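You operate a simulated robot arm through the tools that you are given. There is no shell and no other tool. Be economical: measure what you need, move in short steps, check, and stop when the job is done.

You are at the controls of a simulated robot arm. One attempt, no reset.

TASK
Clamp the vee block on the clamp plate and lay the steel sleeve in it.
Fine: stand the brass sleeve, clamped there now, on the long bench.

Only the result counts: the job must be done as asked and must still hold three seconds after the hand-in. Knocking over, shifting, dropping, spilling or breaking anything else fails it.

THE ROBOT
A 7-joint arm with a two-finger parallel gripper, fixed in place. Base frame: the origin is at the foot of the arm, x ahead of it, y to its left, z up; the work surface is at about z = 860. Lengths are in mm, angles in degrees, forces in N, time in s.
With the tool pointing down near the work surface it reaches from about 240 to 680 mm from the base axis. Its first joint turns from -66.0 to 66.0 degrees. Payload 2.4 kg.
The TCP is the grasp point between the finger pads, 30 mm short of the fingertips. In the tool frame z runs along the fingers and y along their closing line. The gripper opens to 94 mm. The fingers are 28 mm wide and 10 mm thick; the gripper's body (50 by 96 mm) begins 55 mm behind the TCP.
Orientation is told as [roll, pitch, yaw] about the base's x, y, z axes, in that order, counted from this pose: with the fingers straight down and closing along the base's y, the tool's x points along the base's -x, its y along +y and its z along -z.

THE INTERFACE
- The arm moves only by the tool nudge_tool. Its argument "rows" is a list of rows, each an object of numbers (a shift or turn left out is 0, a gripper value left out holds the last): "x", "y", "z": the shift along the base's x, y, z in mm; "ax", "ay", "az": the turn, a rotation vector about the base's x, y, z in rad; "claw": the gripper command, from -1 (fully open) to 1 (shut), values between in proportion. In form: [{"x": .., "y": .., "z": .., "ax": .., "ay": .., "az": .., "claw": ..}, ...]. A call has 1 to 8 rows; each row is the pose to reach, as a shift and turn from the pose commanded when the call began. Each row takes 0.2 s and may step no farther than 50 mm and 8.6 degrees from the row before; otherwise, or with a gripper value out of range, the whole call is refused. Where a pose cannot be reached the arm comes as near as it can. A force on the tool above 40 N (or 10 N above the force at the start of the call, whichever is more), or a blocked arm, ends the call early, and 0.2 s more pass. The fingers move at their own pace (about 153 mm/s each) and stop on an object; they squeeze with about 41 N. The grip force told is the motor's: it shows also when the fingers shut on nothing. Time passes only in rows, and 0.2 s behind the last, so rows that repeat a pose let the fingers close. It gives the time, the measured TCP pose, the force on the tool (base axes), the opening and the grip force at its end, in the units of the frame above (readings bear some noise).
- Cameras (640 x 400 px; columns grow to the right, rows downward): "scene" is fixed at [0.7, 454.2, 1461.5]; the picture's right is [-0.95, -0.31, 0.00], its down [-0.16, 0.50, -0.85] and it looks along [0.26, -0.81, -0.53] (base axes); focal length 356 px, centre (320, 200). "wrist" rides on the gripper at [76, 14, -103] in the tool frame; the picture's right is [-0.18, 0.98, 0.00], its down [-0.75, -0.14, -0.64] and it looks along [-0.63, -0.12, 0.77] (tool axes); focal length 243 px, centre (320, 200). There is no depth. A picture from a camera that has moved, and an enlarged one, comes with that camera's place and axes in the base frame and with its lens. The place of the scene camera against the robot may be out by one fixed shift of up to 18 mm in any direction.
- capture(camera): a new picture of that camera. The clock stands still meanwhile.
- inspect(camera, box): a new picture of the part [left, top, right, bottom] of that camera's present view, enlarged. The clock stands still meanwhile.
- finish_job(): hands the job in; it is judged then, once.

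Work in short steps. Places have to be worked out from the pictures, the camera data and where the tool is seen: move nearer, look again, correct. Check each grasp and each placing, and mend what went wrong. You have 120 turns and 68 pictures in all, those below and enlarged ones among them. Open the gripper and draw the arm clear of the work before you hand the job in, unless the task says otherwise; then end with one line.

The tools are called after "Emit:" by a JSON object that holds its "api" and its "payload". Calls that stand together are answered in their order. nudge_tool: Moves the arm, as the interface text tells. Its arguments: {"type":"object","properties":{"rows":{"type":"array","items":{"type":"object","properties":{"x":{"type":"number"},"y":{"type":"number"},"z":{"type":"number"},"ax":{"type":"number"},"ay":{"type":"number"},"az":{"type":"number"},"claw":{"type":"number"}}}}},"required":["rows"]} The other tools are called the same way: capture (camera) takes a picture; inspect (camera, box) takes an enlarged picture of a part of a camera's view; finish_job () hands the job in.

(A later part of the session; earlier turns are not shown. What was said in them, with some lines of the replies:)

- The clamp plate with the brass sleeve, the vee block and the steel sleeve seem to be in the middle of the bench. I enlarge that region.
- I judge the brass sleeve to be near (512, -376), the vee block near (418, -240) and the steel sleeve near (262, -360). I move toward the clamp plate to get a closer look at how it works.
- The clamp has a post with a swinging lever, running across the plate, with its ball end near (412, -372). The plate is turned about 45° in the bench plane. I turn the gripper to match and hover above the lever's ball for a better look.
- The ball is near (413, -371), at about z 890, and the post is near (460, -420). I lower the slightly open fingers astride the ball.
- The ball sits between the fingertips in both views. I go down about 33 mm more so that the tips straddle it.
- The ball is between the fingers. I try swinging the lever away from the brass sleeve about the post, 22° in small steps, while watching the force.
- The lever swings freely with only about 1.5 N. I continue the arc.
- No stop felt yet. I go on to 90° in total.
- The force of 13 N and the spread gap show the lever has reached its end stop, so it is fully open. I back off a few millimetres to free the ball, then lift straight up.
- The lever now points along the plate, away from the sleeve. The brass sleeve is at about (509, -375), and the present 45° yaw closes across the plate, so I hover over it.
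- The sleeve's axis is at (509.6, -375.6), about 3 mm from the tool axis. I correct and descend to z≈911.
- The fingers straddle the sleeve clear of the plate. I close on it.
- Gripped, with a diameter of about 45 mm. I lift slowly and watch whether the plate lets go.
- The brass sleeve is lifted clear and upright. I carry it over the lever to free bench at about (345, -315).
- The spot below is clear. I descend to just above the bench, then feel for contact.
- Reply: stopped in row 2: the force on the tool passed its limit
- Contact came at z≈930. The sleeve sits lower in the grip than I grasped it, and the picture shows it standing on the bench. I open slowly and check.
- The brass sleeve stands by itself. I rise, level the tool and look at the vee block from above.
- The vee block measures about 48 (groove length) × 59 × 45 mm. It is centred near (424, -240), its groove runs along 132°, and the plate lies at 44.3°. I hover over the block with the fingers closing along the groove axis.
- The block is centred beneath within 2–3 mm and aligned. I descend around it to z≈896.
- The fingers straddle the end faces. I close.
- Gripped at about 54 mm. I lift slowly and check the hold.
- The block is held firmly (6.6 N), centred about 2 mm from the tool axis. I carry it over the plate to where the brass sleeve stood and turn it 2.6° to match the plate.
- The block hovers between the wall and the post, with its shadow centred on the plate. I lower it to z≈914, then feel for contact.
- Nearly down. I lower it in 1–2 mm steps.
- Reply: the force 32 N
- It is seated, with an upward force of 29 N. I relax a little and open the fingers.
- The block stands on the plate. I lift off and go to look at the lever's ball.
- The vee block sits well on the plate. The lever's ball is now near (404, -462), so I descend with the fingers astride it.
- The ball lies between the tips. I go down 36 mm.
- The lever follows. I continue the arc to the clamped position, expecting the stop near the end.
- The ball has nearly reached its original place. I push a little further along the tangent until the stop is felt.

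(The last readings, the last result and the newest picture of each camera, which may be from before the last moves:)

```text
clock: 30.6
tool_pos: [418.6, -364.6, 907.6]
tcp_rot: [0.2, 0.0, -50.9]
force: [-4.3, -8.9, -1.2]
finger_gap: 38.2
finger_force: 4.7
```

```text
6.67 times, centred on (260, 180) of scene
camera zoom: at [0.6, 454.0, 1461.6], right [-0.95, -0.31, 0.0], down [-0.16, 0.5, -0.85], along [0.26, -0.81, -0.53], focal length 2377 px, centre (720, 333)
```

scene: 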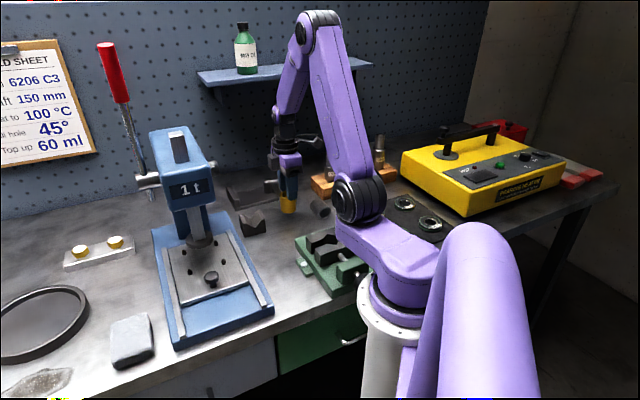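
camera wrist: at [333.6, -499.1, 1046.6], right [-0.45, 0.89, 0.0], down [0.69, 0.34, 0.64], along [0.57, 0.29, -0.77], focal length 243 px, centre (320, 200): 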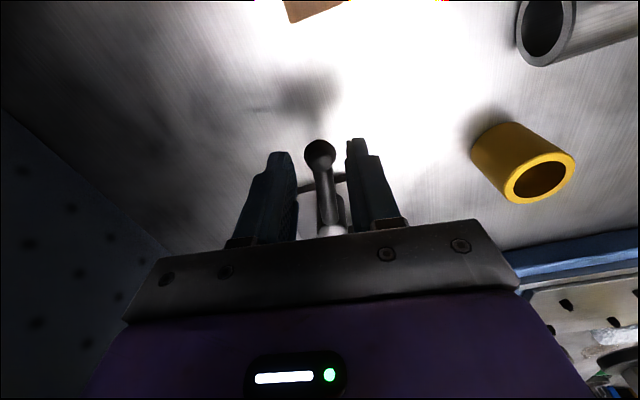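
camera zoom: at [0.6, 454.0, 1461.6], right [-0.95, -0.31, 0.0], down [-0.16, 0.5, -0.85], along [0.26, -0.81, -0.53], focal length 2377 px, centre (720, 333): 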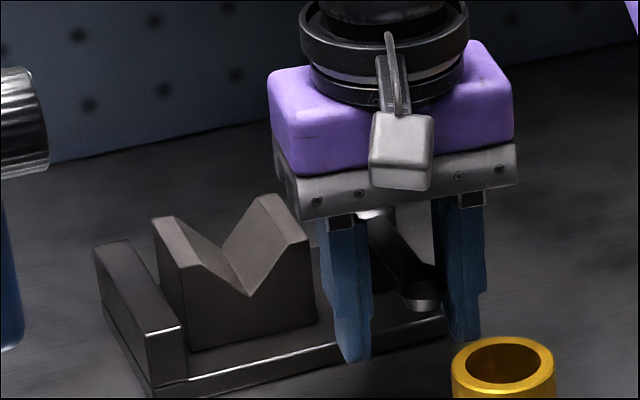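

The reaction is 10 N with the fingers spread, so the lever is at its closed stop. I back off a few millimetres, lift clear and check the lever.

Emit:
{"api": "nudge_tool", "payload": {"rows": [{"x": -4.5, "y": -4.5, "az": 0.04}, {"x": -4.5, "y": -4.5, "z": 30, "az": 0.04}, {"x": -4.5, "y": -4.5, "z": 75, "az": 0.1, "claw": 0}, {"x": -4.5, "y": -4.5, "z": 120, "az": 0.1, "claw": -0.5}]}}

Emit:
{"api": "capture", "payload": {"camera": "wrist"}}

Emit:
{"api": "inspect", "payload": {"camera": "scene", "box": [220, 150, 360, 240]}}

```text
clock: 31.6
tool_pos: [416.1, -365.3, 1031.3]
tcp_rot: [0.3, 0.1, -44.9]
force: [0.2, -0.3, -0.1]
finger_gap: 70.5
finger_force: 0.1
```

```text
23 pictures are left
camera wrist: at [372.2, -303.1, 1132.8], right [0.83, 0.56, 0.0], down [0.43, -0.64, 0.64], along [0.36, -0.53, -0.77], focal length 243 px, centre (320, 200)
```

wrist: 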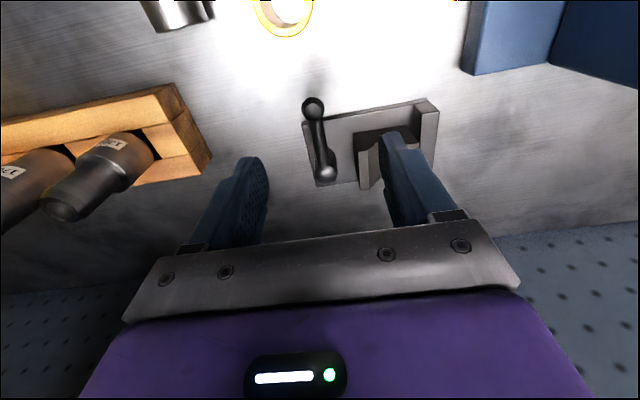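

```text
4.44 times, centred on (290, 195) of scene
camera zoom: at [0.7, 454.2, 1461.5], right [-0.95, -0.31, 0.0], down [-0.16, 0.5, -0.85], along [0.26, -0.81, -0.53], focal length 1584 px, centre (453, 222)
```

zoom: 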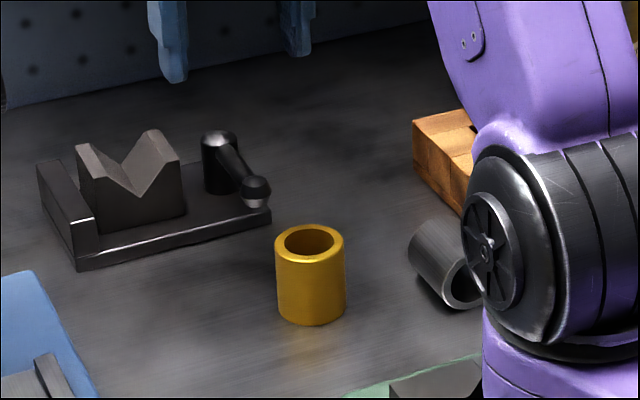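

The lever is back in the clamped position, and the vee block and brass sleeve are undisturbed. I move over to look at the steel sleeve.

Emit:
{"api": "nudge_tool", "payload": {"rows": [{"x": -35, "y": 5}, {"x": -75, "y": 12}, {"x": -110, "y": 18}, {"x": -130, "y": 20}]}}

Emit:
{"api": "capture", "payload": {"camera": "wrist"}}

```text
clock: 32.6
tool_pos: [288.0, -343.8, 1026.4]
tcp_rot: [0.3, 0.0, -45.2]
force: [-0.7, 0.5, -1.5]
finger_gap: 70.6
finger_force: 0.1
```

```text
21 pictures are left
camera wrist: at [242.3, -281.0, 1129.2], right [0.83, 0.56, 0.0], down [0.43, -0.64, 0.64], along [0.36, -0.53, -0.77], focal length 243 px, centre (320, 200)
```

wrist: 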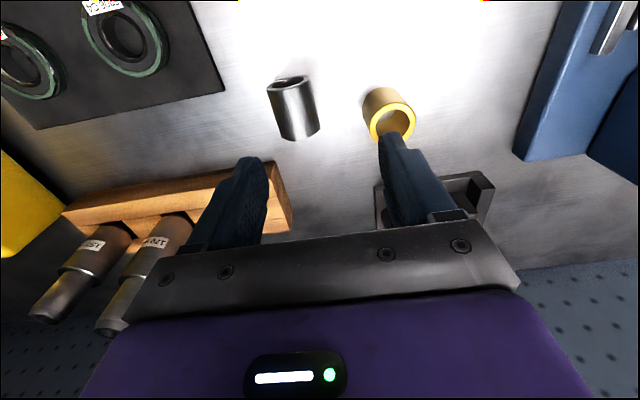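

Emit:
{"api": "inspect", "payload": {"camera": "wrist", "box": [230, 50, 370, 160]}}

```text
3.64 times, centred on (300, 105) of wrist
camera zoom: at [242.3, -281.0, 1129.2], right [0.83, 0.56, 0.0], down [0.43, -0.64, 0.64], along [0.36, -0.53, -0.77], focal length 882 px, centre (393, 546)
```

zoom: 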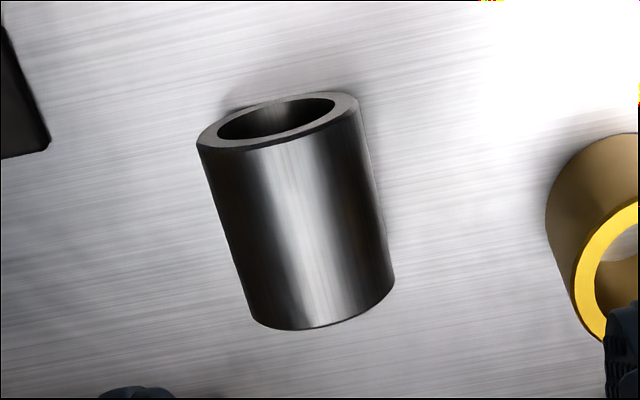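

The steel sleeve lies on the bench with its axis at about 134°, parallel to the vee groove. It is centred near (270, -367) with a diameter of about 44 mm. I hover lower over it at the current yaw.

Emit:
{"api": "nudge_tool", "payload": {"rows": [{"x": -10, "y": -12, "z": -20, "claw": -0.6}, {"x": -18, "y": -23, "z": -45, "ax": -0.005}, {"x": -18, "y": -23, "z": -62, "ax": -0.005}]}}

Emit:
{"api": "capture", "payload": {"camera": "wrist"}}

```text
clock: 33.4
tool_pos: [267.3, -367.2, 966.0]
tcp_rot: [0.2, -0.1, -45.1]
force: [0.5, 0.4, 0.1]
finger_gap: 75.2
finger_force: 0.0
```

```text
19 pictures are left
camera wrist: at [222.2, -303.5, 1068.4], right [0.83, 0.56, 0.0], down [0.43, -0.63, 0.64], along [0.36, -0.53, -0.77], focal length 243 px, centre (320, 200)
```

wrist: 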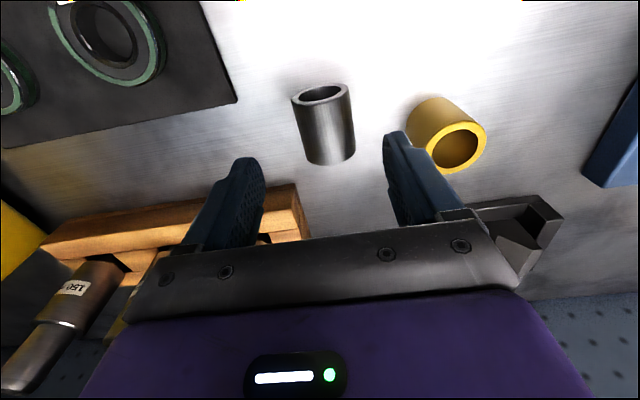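

The sleeve's centre is confirmed at (271, -367). I narrow the gap to 66 mm for clearance from the brass sleeve and descend to z≈893.

Emit:
{"api": "nudge_tool", "payload": {"rows": [{"x": 3.5, "y": 0.5, "z": -15, "claw": -0.4}, {"x": 3.5, "y": 0.5, "z": -40}, {"x": 3.5, "y": 0.5, "z": -62}, {"x": 3.5, "y": 0.5, "z": -73}, {"x": 3.5, "y": 0.5, "z": -73}]}}

Emit:
{"api": "inspect", "payload": {"camera": "scene", "box": [240, 160, 360, 240]}}

Emit:
{"api": "capture", "payload": {"camera": "wrist"}}

```text
clock: 34.6
tool_pos: [269.0, -366.6, 892.8]
tcp_rot: [0.2, -0.1, -45.2]
force: [-0.5, -0.3, 0.6]
finger_gap: 65.8
finger_force: 0.0
```

```text
5.00 times, centred on (300, 200) of scene
camera zoom: at [0.7, 454.2, 1461.5], right [-0.95, -0.31, 0.0], down [-0.16, 0.5, -0.85], along [0.26, -0.81, -0.53], focal length 1783 px, centre (420, 200)
```

zoom: 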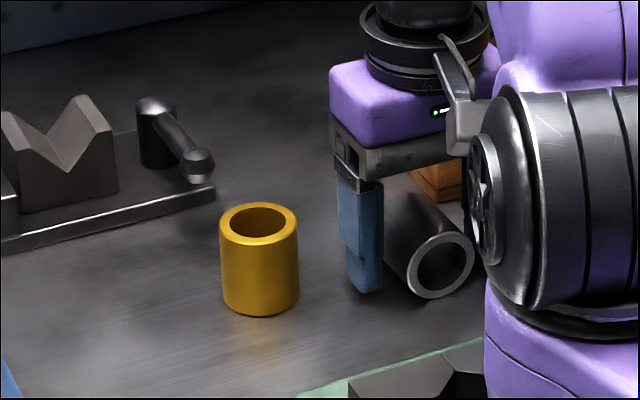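

```text
17 pictures are left
camera wrist: at [226.0, -303.6, 995.3], right [0.83, 0.56, 0.0], down [0.43, -0.63, 0.64], along [0.36, -0.53, -0.77], focal length 243 px, centre (320, 200)
```

wrist: 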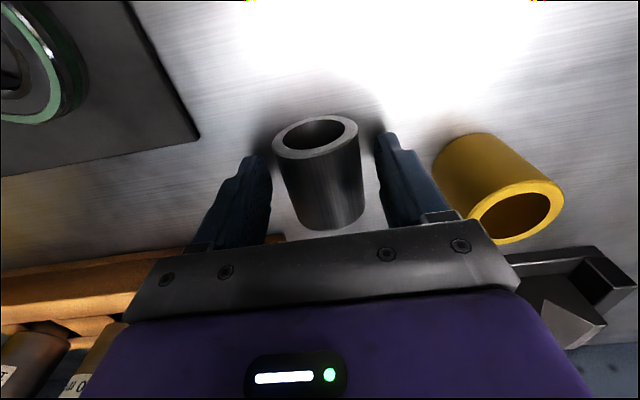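

The sleeve is between the fingers, so I close gently.

Emit:
{"api": "nudge_tool", "payload": {"rows": [{"claw": -0.1}, {"claw": 0.1}, {"claw": 1}, {"claw": 1}, {"claw": 1}]}}

```text
clock: 35.8
tool_pos: [270.8, -366.5, 892.2]
tcp_rot: [0.1, -0.3, -45.2]
force: [1.2, 0.8, 3.5]
finger_gap: 43.5
finger_force: 41.1
```

Emit:
{"api": "nudge_tool", "payload": {"rows": [{"z": 3}, {"z": 10}, {"z": 25}, {"z": 60}, {"z": 100}]}}

Emit:
{"api": "capture", "payload": {"camera": "wrist"}}

```text
clock: 37.0
tool_pos: [272.6, -370.6, 990.1]
tcp_rot: [0.1, -0.1, -45.1]
force: [0.3, 0.1, -2.2]
finger_gap: 43.2
finger_force: 41.4
```

```text
16 pictures are left
camera wrist: at [228.2, -308.2, 1092.9], right [0.83, 0.56, 0.0], down [0.43, -0.63, 0.64], along [0.36, -0.53, -0.77], focal length 243 px, centre (320, 200)
```

wrist: 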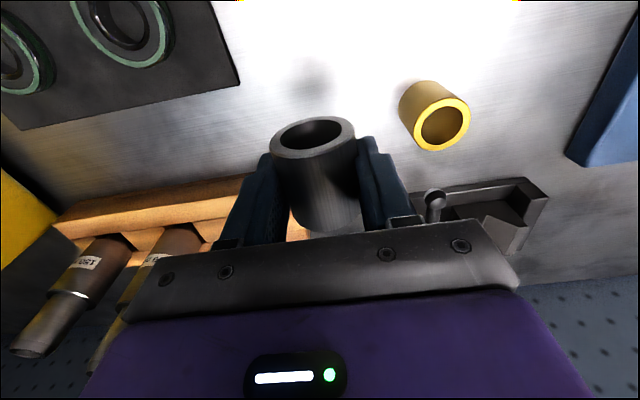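

The sleeve is held. But in the 90° vee its axis will sit only about 9 mm above the block's top, and my tips reach 18 mm below the axis, so the fingers would hit the block. I set the sleeve back on the bench and regrip it higher.

Emit:
{"api": "nudge_tool", "payload": {"rows": [{"z": -40}, {"z": -75}, {"z": -92}, {"z": -96}, {"z": -98}]}}

```text
clock: 38.2
tool_pos: [272.3, -368.9, 896.8]
tcp_rot: [0.1, -0.3, -45.1]
force: [0.3, 0.2, 10.2]
finger_gap: 39.5
finger_force: 40.6
```

The sleeve touches the bench. I open slightly, rise to z≈906 and close again.

Emit:
{"api": "nudge_tool", "payload": {"rows": [{"claw": 0.0}, {"claw": -0.3}, {"z": 5, "claw": -0.3}, {"z": 10}, {"z": 10}]}}

Emit:
{"api": "capture", "payload": {"camera": "wrist"}}

```text
clock: 39.4
tool_pos: [271.9, -368.4, 906.8]
tcp_rot: [0.1, -0.2, -45.1]
force: [-0.5, -0.5, -0.4]
finger_gap: 61.1
finger_force: 0.0
```

```text
15 pictures are left
camera wrist: at [227.2, -305.9, 1009.1], right [0.83, 0.56, 0.0], down [0.43, -0.63, 0.64], along [0.36, -0.53, -0.77], focal length 243 px, centre (320, 200)
```

wrist: 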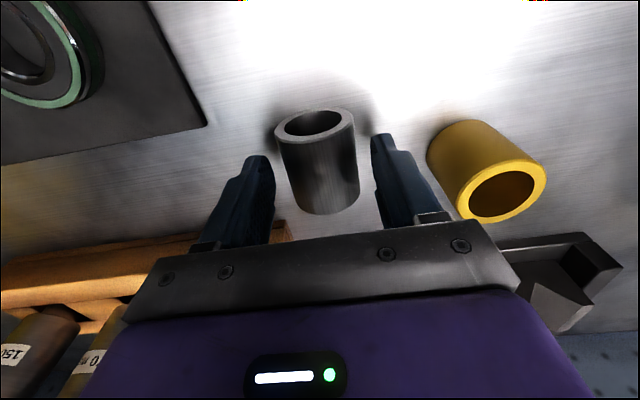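

The sleeve is still centred between the fingers. I close on it at this higher position.

Emit:
{"api": "nudge_tool", "payload": {"rows": [{"claw": 0.0}, {"claw": 1}, {"claw": 1}, {"claw": 1}]}}

Emit:
{"api": "nudge_tool", "payload": {"rows": [{"z": 3}, {"z": 10}, {"z": 25}, {"z": 60}, {"z": 100}]}}

Emit:
{"api": "capture", "payload": {"camera": "wrist"}}

```text
clock: 40.4
tool_pos: [272.1, -370.8, 908.8]
tcp_rot: [0.0, -0.5, -45.2]
force: [-10.8, -4.9, 35.7]
finger_gap: 43.0
finger_force: 41.1
```

```text
clock: 41.6
tool_pos: [272.4, -369.3, 1003.5]
tcp_rot: [0.1, -0.1, -45.1]
force: [1.1, -0.1, -3.1]
finger_gap: 42.7
finger_force: 40.7
```

```text
14 pictures are left
camera wrist: at [227.1, -305.9, 1105.9], right [0.83, 0.56, 0.0], down [0.43, -0.63, 0.64], along [0.36, -0.53, -0.77], focal length 243 px, centre (320, 200)
```

wrist: 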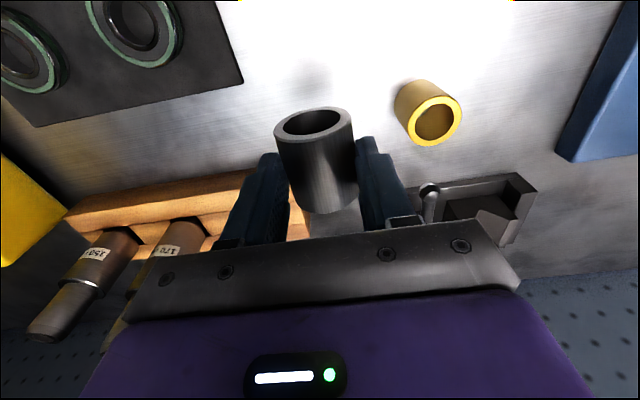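

The sleeve is held with the tips only a little below its axis. I carry it level over the brass sleeve's side of the bench to above the vee block at about (508, -375).

Emit:
{"api": "nudge_tool", "payload": {"rows": [{"x": 20, "y": 0, "z": 5}, {"x": 60, "y": -1, "z": 8}, {"x": 105, "y": -2, "z": 8}, {"x": 150, "y": -3, "z": 8}, {"x": 195, "y": -4, "z": 8}, {"x": 225, "y": -5, "z": 5}, {"x": 236, "y": -5, "z": 0}, {"x": 236, "y": -5, "z": -5}]}}

Emit:
{"api": "capture", "payload": {"camera": "wrist"}}

Emit:
{"api": "inspect", "payload": {"camera": "scene", "box": [210, 120, 310, 220]}}

```text
clock: 43.4
tool_pos: [507.2, -372.9, 999.5]
tcp_rot: [0.1, -0.2, -45.1]
force: [-0.1, 0.1, -2.8]
finger_gap: 43.0
finger_force: 40.5
```

```text
13 pictures are left
camera wrist: at [462.9, -310.3, 1101.4], right [0.83, 0.56, 0.0], down [0.43, -0.63, 0.64], along [0.36, -0.53, -0.77], focal length 243 px, centre (320, 200)
```

wrist: 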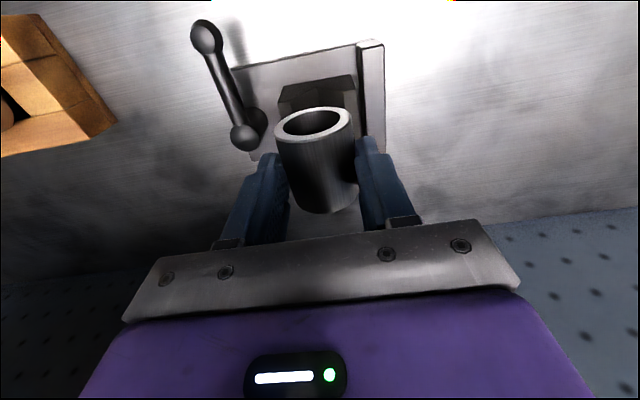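

```text
4.00 times, centred on (260, 170) of scene
camera zoom: at [0.8, 454.2, 1461.5], right [-0.95, -0.31, 0.0], down [-0.16, 0.5, -0.85], along [0.26, -0.81, -0.53], focal length 1426 px, centre (560, 320)
```

zoom: 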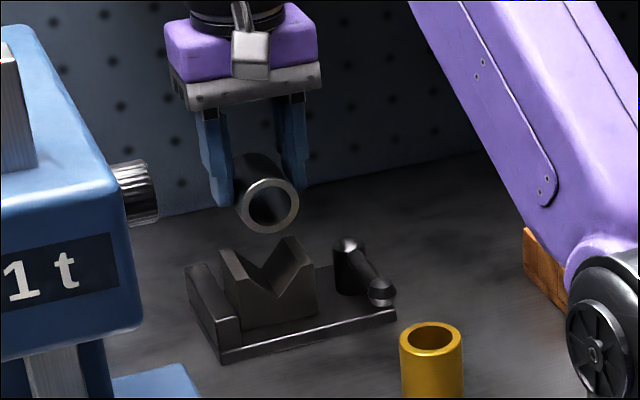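

The sleeve hangs over the vee, roughly aligned. I zoom in on the wrist view to check its alignment with the block.

Emit:
{"api": "inspect", "payload": {"camera": "wrist", "box": [220, 30, 400, 220]}}

Emit:
{"api": "inspect", "payload": {"camera": "scene", "box": [230, 150, 300, 210]}}

```text
2.11 times, centred on (310, 125) of wrist
camera zoom: at [462.9, -310.3, 1101.4], right [0.83, 0.56, 0.0], down [0.43, -0.63, 0.64], along [0.36, -0.53, -0.77], focal length 511 px, centre (341, 358)
```

zoom: 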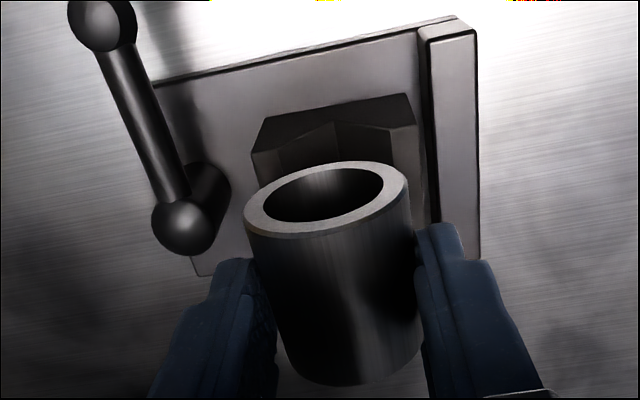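

```text
6.67 times, centred on (265, 180) of scene
camera zoom: at [0.8, 454.2, 1461.5], right [-0.95, -0.31, 0.0], down [-0.16, 0.5, -0.85], along [0.26, -0.81, -0.53], focal length 2377 px, centre (687, 333)
```

zoom: 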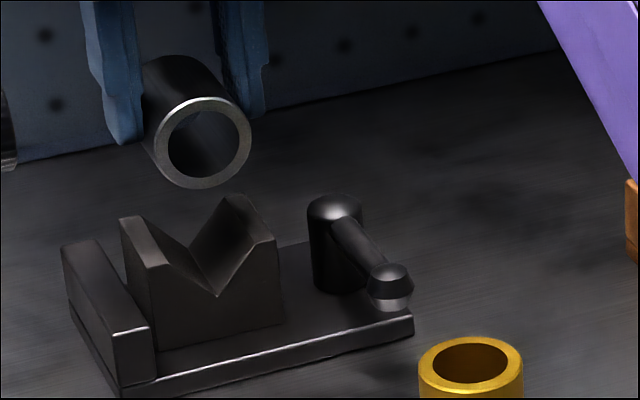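

The sleeve's axis is in line with the groove to under 1 mm and overhangs the near end by about 4 mm. I shift it 2 mm in each of x and y along the groove and lower to just above contact.

Emit:
{"api": "nudge_tool", "payload": {"rows": [{"x": 2, "y": -2, "z": -20}, {"x": 2, "y": -2, "z": -35}, {"x": 2, "y": -2, "z": -43}, {"x": 2, "y": -2, "z": -43}]}}

Emit:
{"api": "inspect", "payload": {"camera": "scene", "box": [230, 150, 300, 210]}}

```text
clock: 44.4
tool_pos: [507.9, -376.6, 957.5]
tcp_rot: [0.2, -0.2, -45.2]
force: [-0.2, -0.7, -2.6]
finger_gap: 42.9
finger_force: 41.0
```

```text
6.67 times, centred on (265, 180) of scene
camera zoom: at [0.8, 454.2, 1461.5], right [-0.95, -0.31, 0.0], down [-0.16, 0.5, -0.85], along [0.26, -0.81, -0.53], focal length 2377 px, centre (687, 333)
```

zoom: 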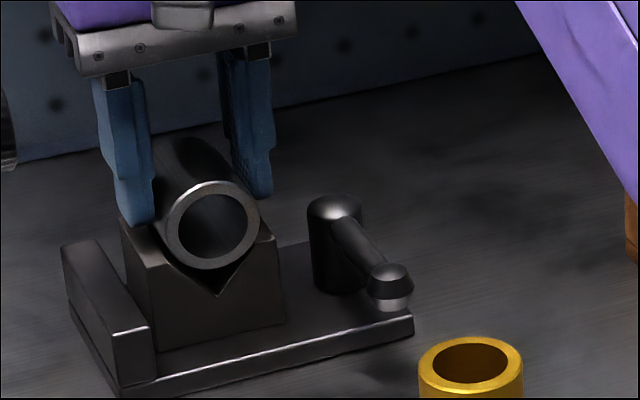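

It is almost seated, so I continue down in 1.5 mm steps with force checks.

Emit:
{"api": "nudge_tool", "payload": {"rows": [{"z": -2}, {"z": -4}, {"z": -5.5}, {"z": -7}]}}

Emit:
{"api": "inspect", "payload": {"camera": "scene", "box": [230, 150, 300, 210]}}

```text
clock: 45.6
tool_pos: [510.1, -375.0, 953.9]
tcp_rot: [0.1, -0.5, -45.2]
force: [-3.0, 2.5, 7.2]
finger_gap: 43.1
finger_force: 41.0
stopped in row 4: the force on the tool passed its limit (the readings are from after the stop); the commanded pose is now the measured one
```

```text
6.67 times, centred on (265, 180) of scene
camera zoom: at [0.5, 454.4, 1461.5], right [-0.95, -0.31, 0.0], down [-0.16, 0.5, -0.85], along [0.26, -0.81, -0.53], focal length 2377 px, centre (687, 333)
```

zoom: 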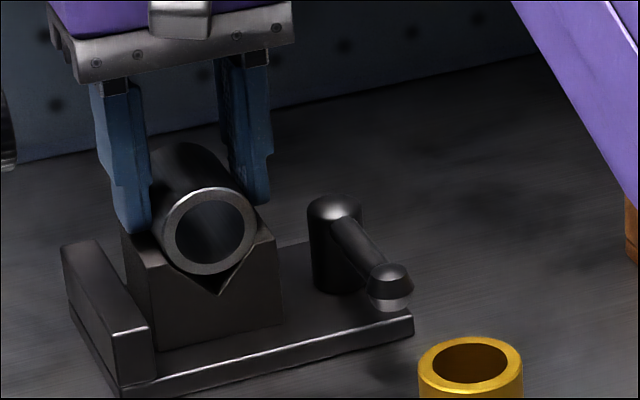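

The sleeve appears about 3 mm toward the wall side and is touching one flank. I shift it back toward the post by 2.5 mm and press down gently.

Emit:
{"api": "nudge_tool", "payload": {"rows": [{"z": 1.5}, {"x": -1.8, "y": -1.7, "z": 1}, {"x": -1.8, "y": -1.7, "z": -1}, {"x": -1.8, "y": -1.7, "z": -2.5}]}}

Emit:
{"api": "inspect", "payload": {"camera": "scene", "box": [230, 150, 300, 210]}}

```text
clock: 46.6
tool_pos: [509.4, -373.1, 954.4]
tcp_rot: [0.2, -0.7, -45.1]
force: [5.3, 11.2, 35.0]
finger_gap: 43.0
finger_force: 40.8
```

```text
6.67 times, centred on (265, 180) of scene
camera zoom: at [0.3, 455.0, 1461.3], right [-0.95, -0.31, 0.0], down [-0.16, 0.5, -0.85], along [0.26, -0.81, -0.53], focal length 2377 px, centre (687, 333)
```

zoom: 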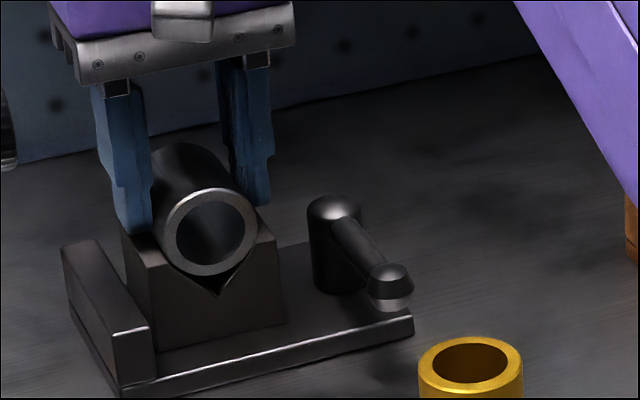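

The 35 N upward and sideways reaction shows both flanks are bearing, so the sleeve is seated in the groove. I unload the force and open.

Emit:
{"api": "nudge_tool", "payload": {"rows": [{"x": 1.2, "y": 1.2, "z": 2}, {"x": 1.5, "y": 1.5, "z": 2.5}]}}

```text
clock: 47.2
tool_pos: [509.7, -374.6, 953.6]
tcp_rot: [0.2, -0.7, -45.3]
force: [6.9, 7.8, 21.3]
finger_gap: 42.6
finger_force: 41.0
```

Still 21 N of load, so I ease up a little more.

Emit:
{"api": "nudge_tool", "payload": {"rows": [{"x": 0.8, "y": 0.8, "z": 1}, {"x": 0.8, "y": 0.8, "z": 1.7}]}}

```text
clock: 47.8
tool_pos: [508.6, -374.3, 953.5]
tcp_rot: [0.0, -0.2, -45.0]
force: [7.3, 2.2, 3.7]
finger_gap: 42.8
finger_force: 41.3
```

The load is down to a few newtons. I open the fingers to about 61 mm.

Emit:
{"api": "nudge_tool", "payload": {"rows": [{"claw": 0.0}, {"claw": -0.2}, {"claw": -0.3}]}}

Emit:
{"api": "inspect", "payload": {"camera": "scene", "box": [230, 150, 300, 210]}}

```text
clock: 48.6
tool_pos: [509.3, -373.2, 953.7]
tcp_rot: [0.1, -0.4, -45.2]
force: [0.5, 0.7, 0.7]
finger_gap: 61.4
finger_force: 0.0
```

```text
6.67 times, centred on (265, 180) of scene
camera zoom: at [0.7, 454.2, 1461.5], right [-0.95, -0.31, 0.0], down [-0.16, 0.5, -0.85], along [0.26, -0.81, -0.53], focal length 2377 px, centre (687, 333)
```

zoom: 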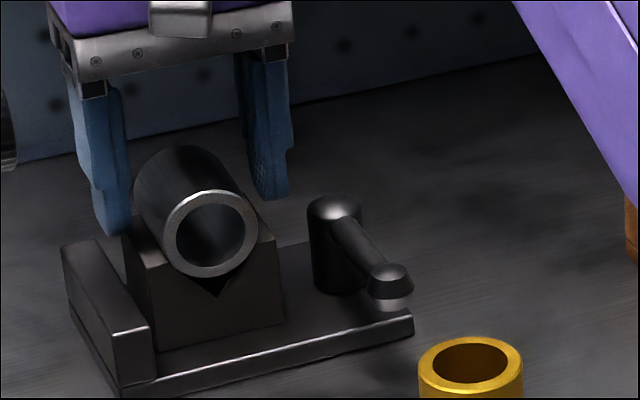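

The sleeve rests in the vee on its own. I lift straight up and draw the arm clear.

Emit:
{"api": "nudge_tool", "payload": {"rows": [{"z": 15}, {"z": 45}, {"z": 90}, {"z": 130}, {"x": -40, "y": 25, "z": 140}, {"x": -80, "y": 50, "z": 145}]}}

Emit:
{"api": "inspect", "payload": {"camera": "scene", "box": [220, 140, 340, 230]}}

Emit:
{"api": "capture", "payload": {"camera": "wrist"}}

```text
clock: 50.0
tool_pos: [434.2, -323.0, 1102.5]
tcp_rot: [0.3, -0.5, -45.2]
force: [-0.9, 0.2, 0.5]
finger_gap: 61.1
finger_force: 0.0
```

```text
4.44 times, centred on (280, 185) of scene
camera zoom: at [0.8, 454.2, 1461.5], right [-0.95, -0.31, 0.0], down [-0.16, 0.5, -0.85], along [0.26, -0.81, -0.53], focal length 1584 px, centre (498, 267)
```

zoom: 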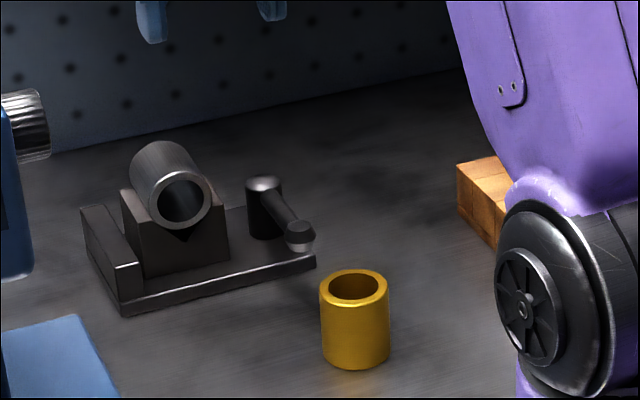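

```text
4 pictures are left
camera wrist: at [390.0, -258.8, 1203.4], right [0.83, 0.56, 0.0], down [0.43, -0.63, 0.65], along [0.37, -0.53, -0.76], focal length 243 px, centre (320, 200)
```

wrist: 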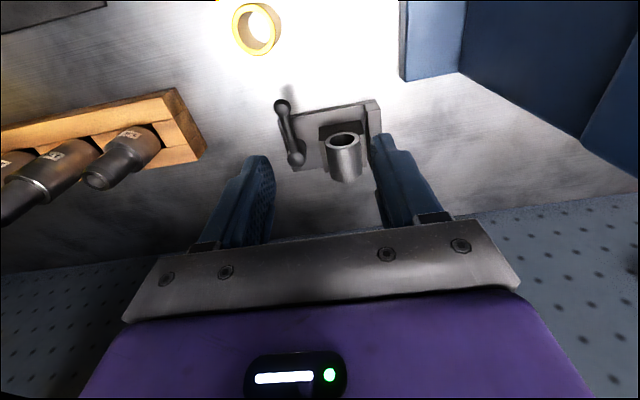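

The steel sleeve lies in the vee block, the lever is at its clamped stop, the brass sleeve stands on the bench, and the arm is clear. I hand the job in.

Emit:
{"api": "finish_job", "payload": {}}

```text
The job is handed in.
```

The vee block is on the clamp plate with the lever at its clamped stop, the steel sleeve lies in the vee, and the brass sleeve stands on the bench. I did not test the block's hold by pulling on it. The job is handed in.
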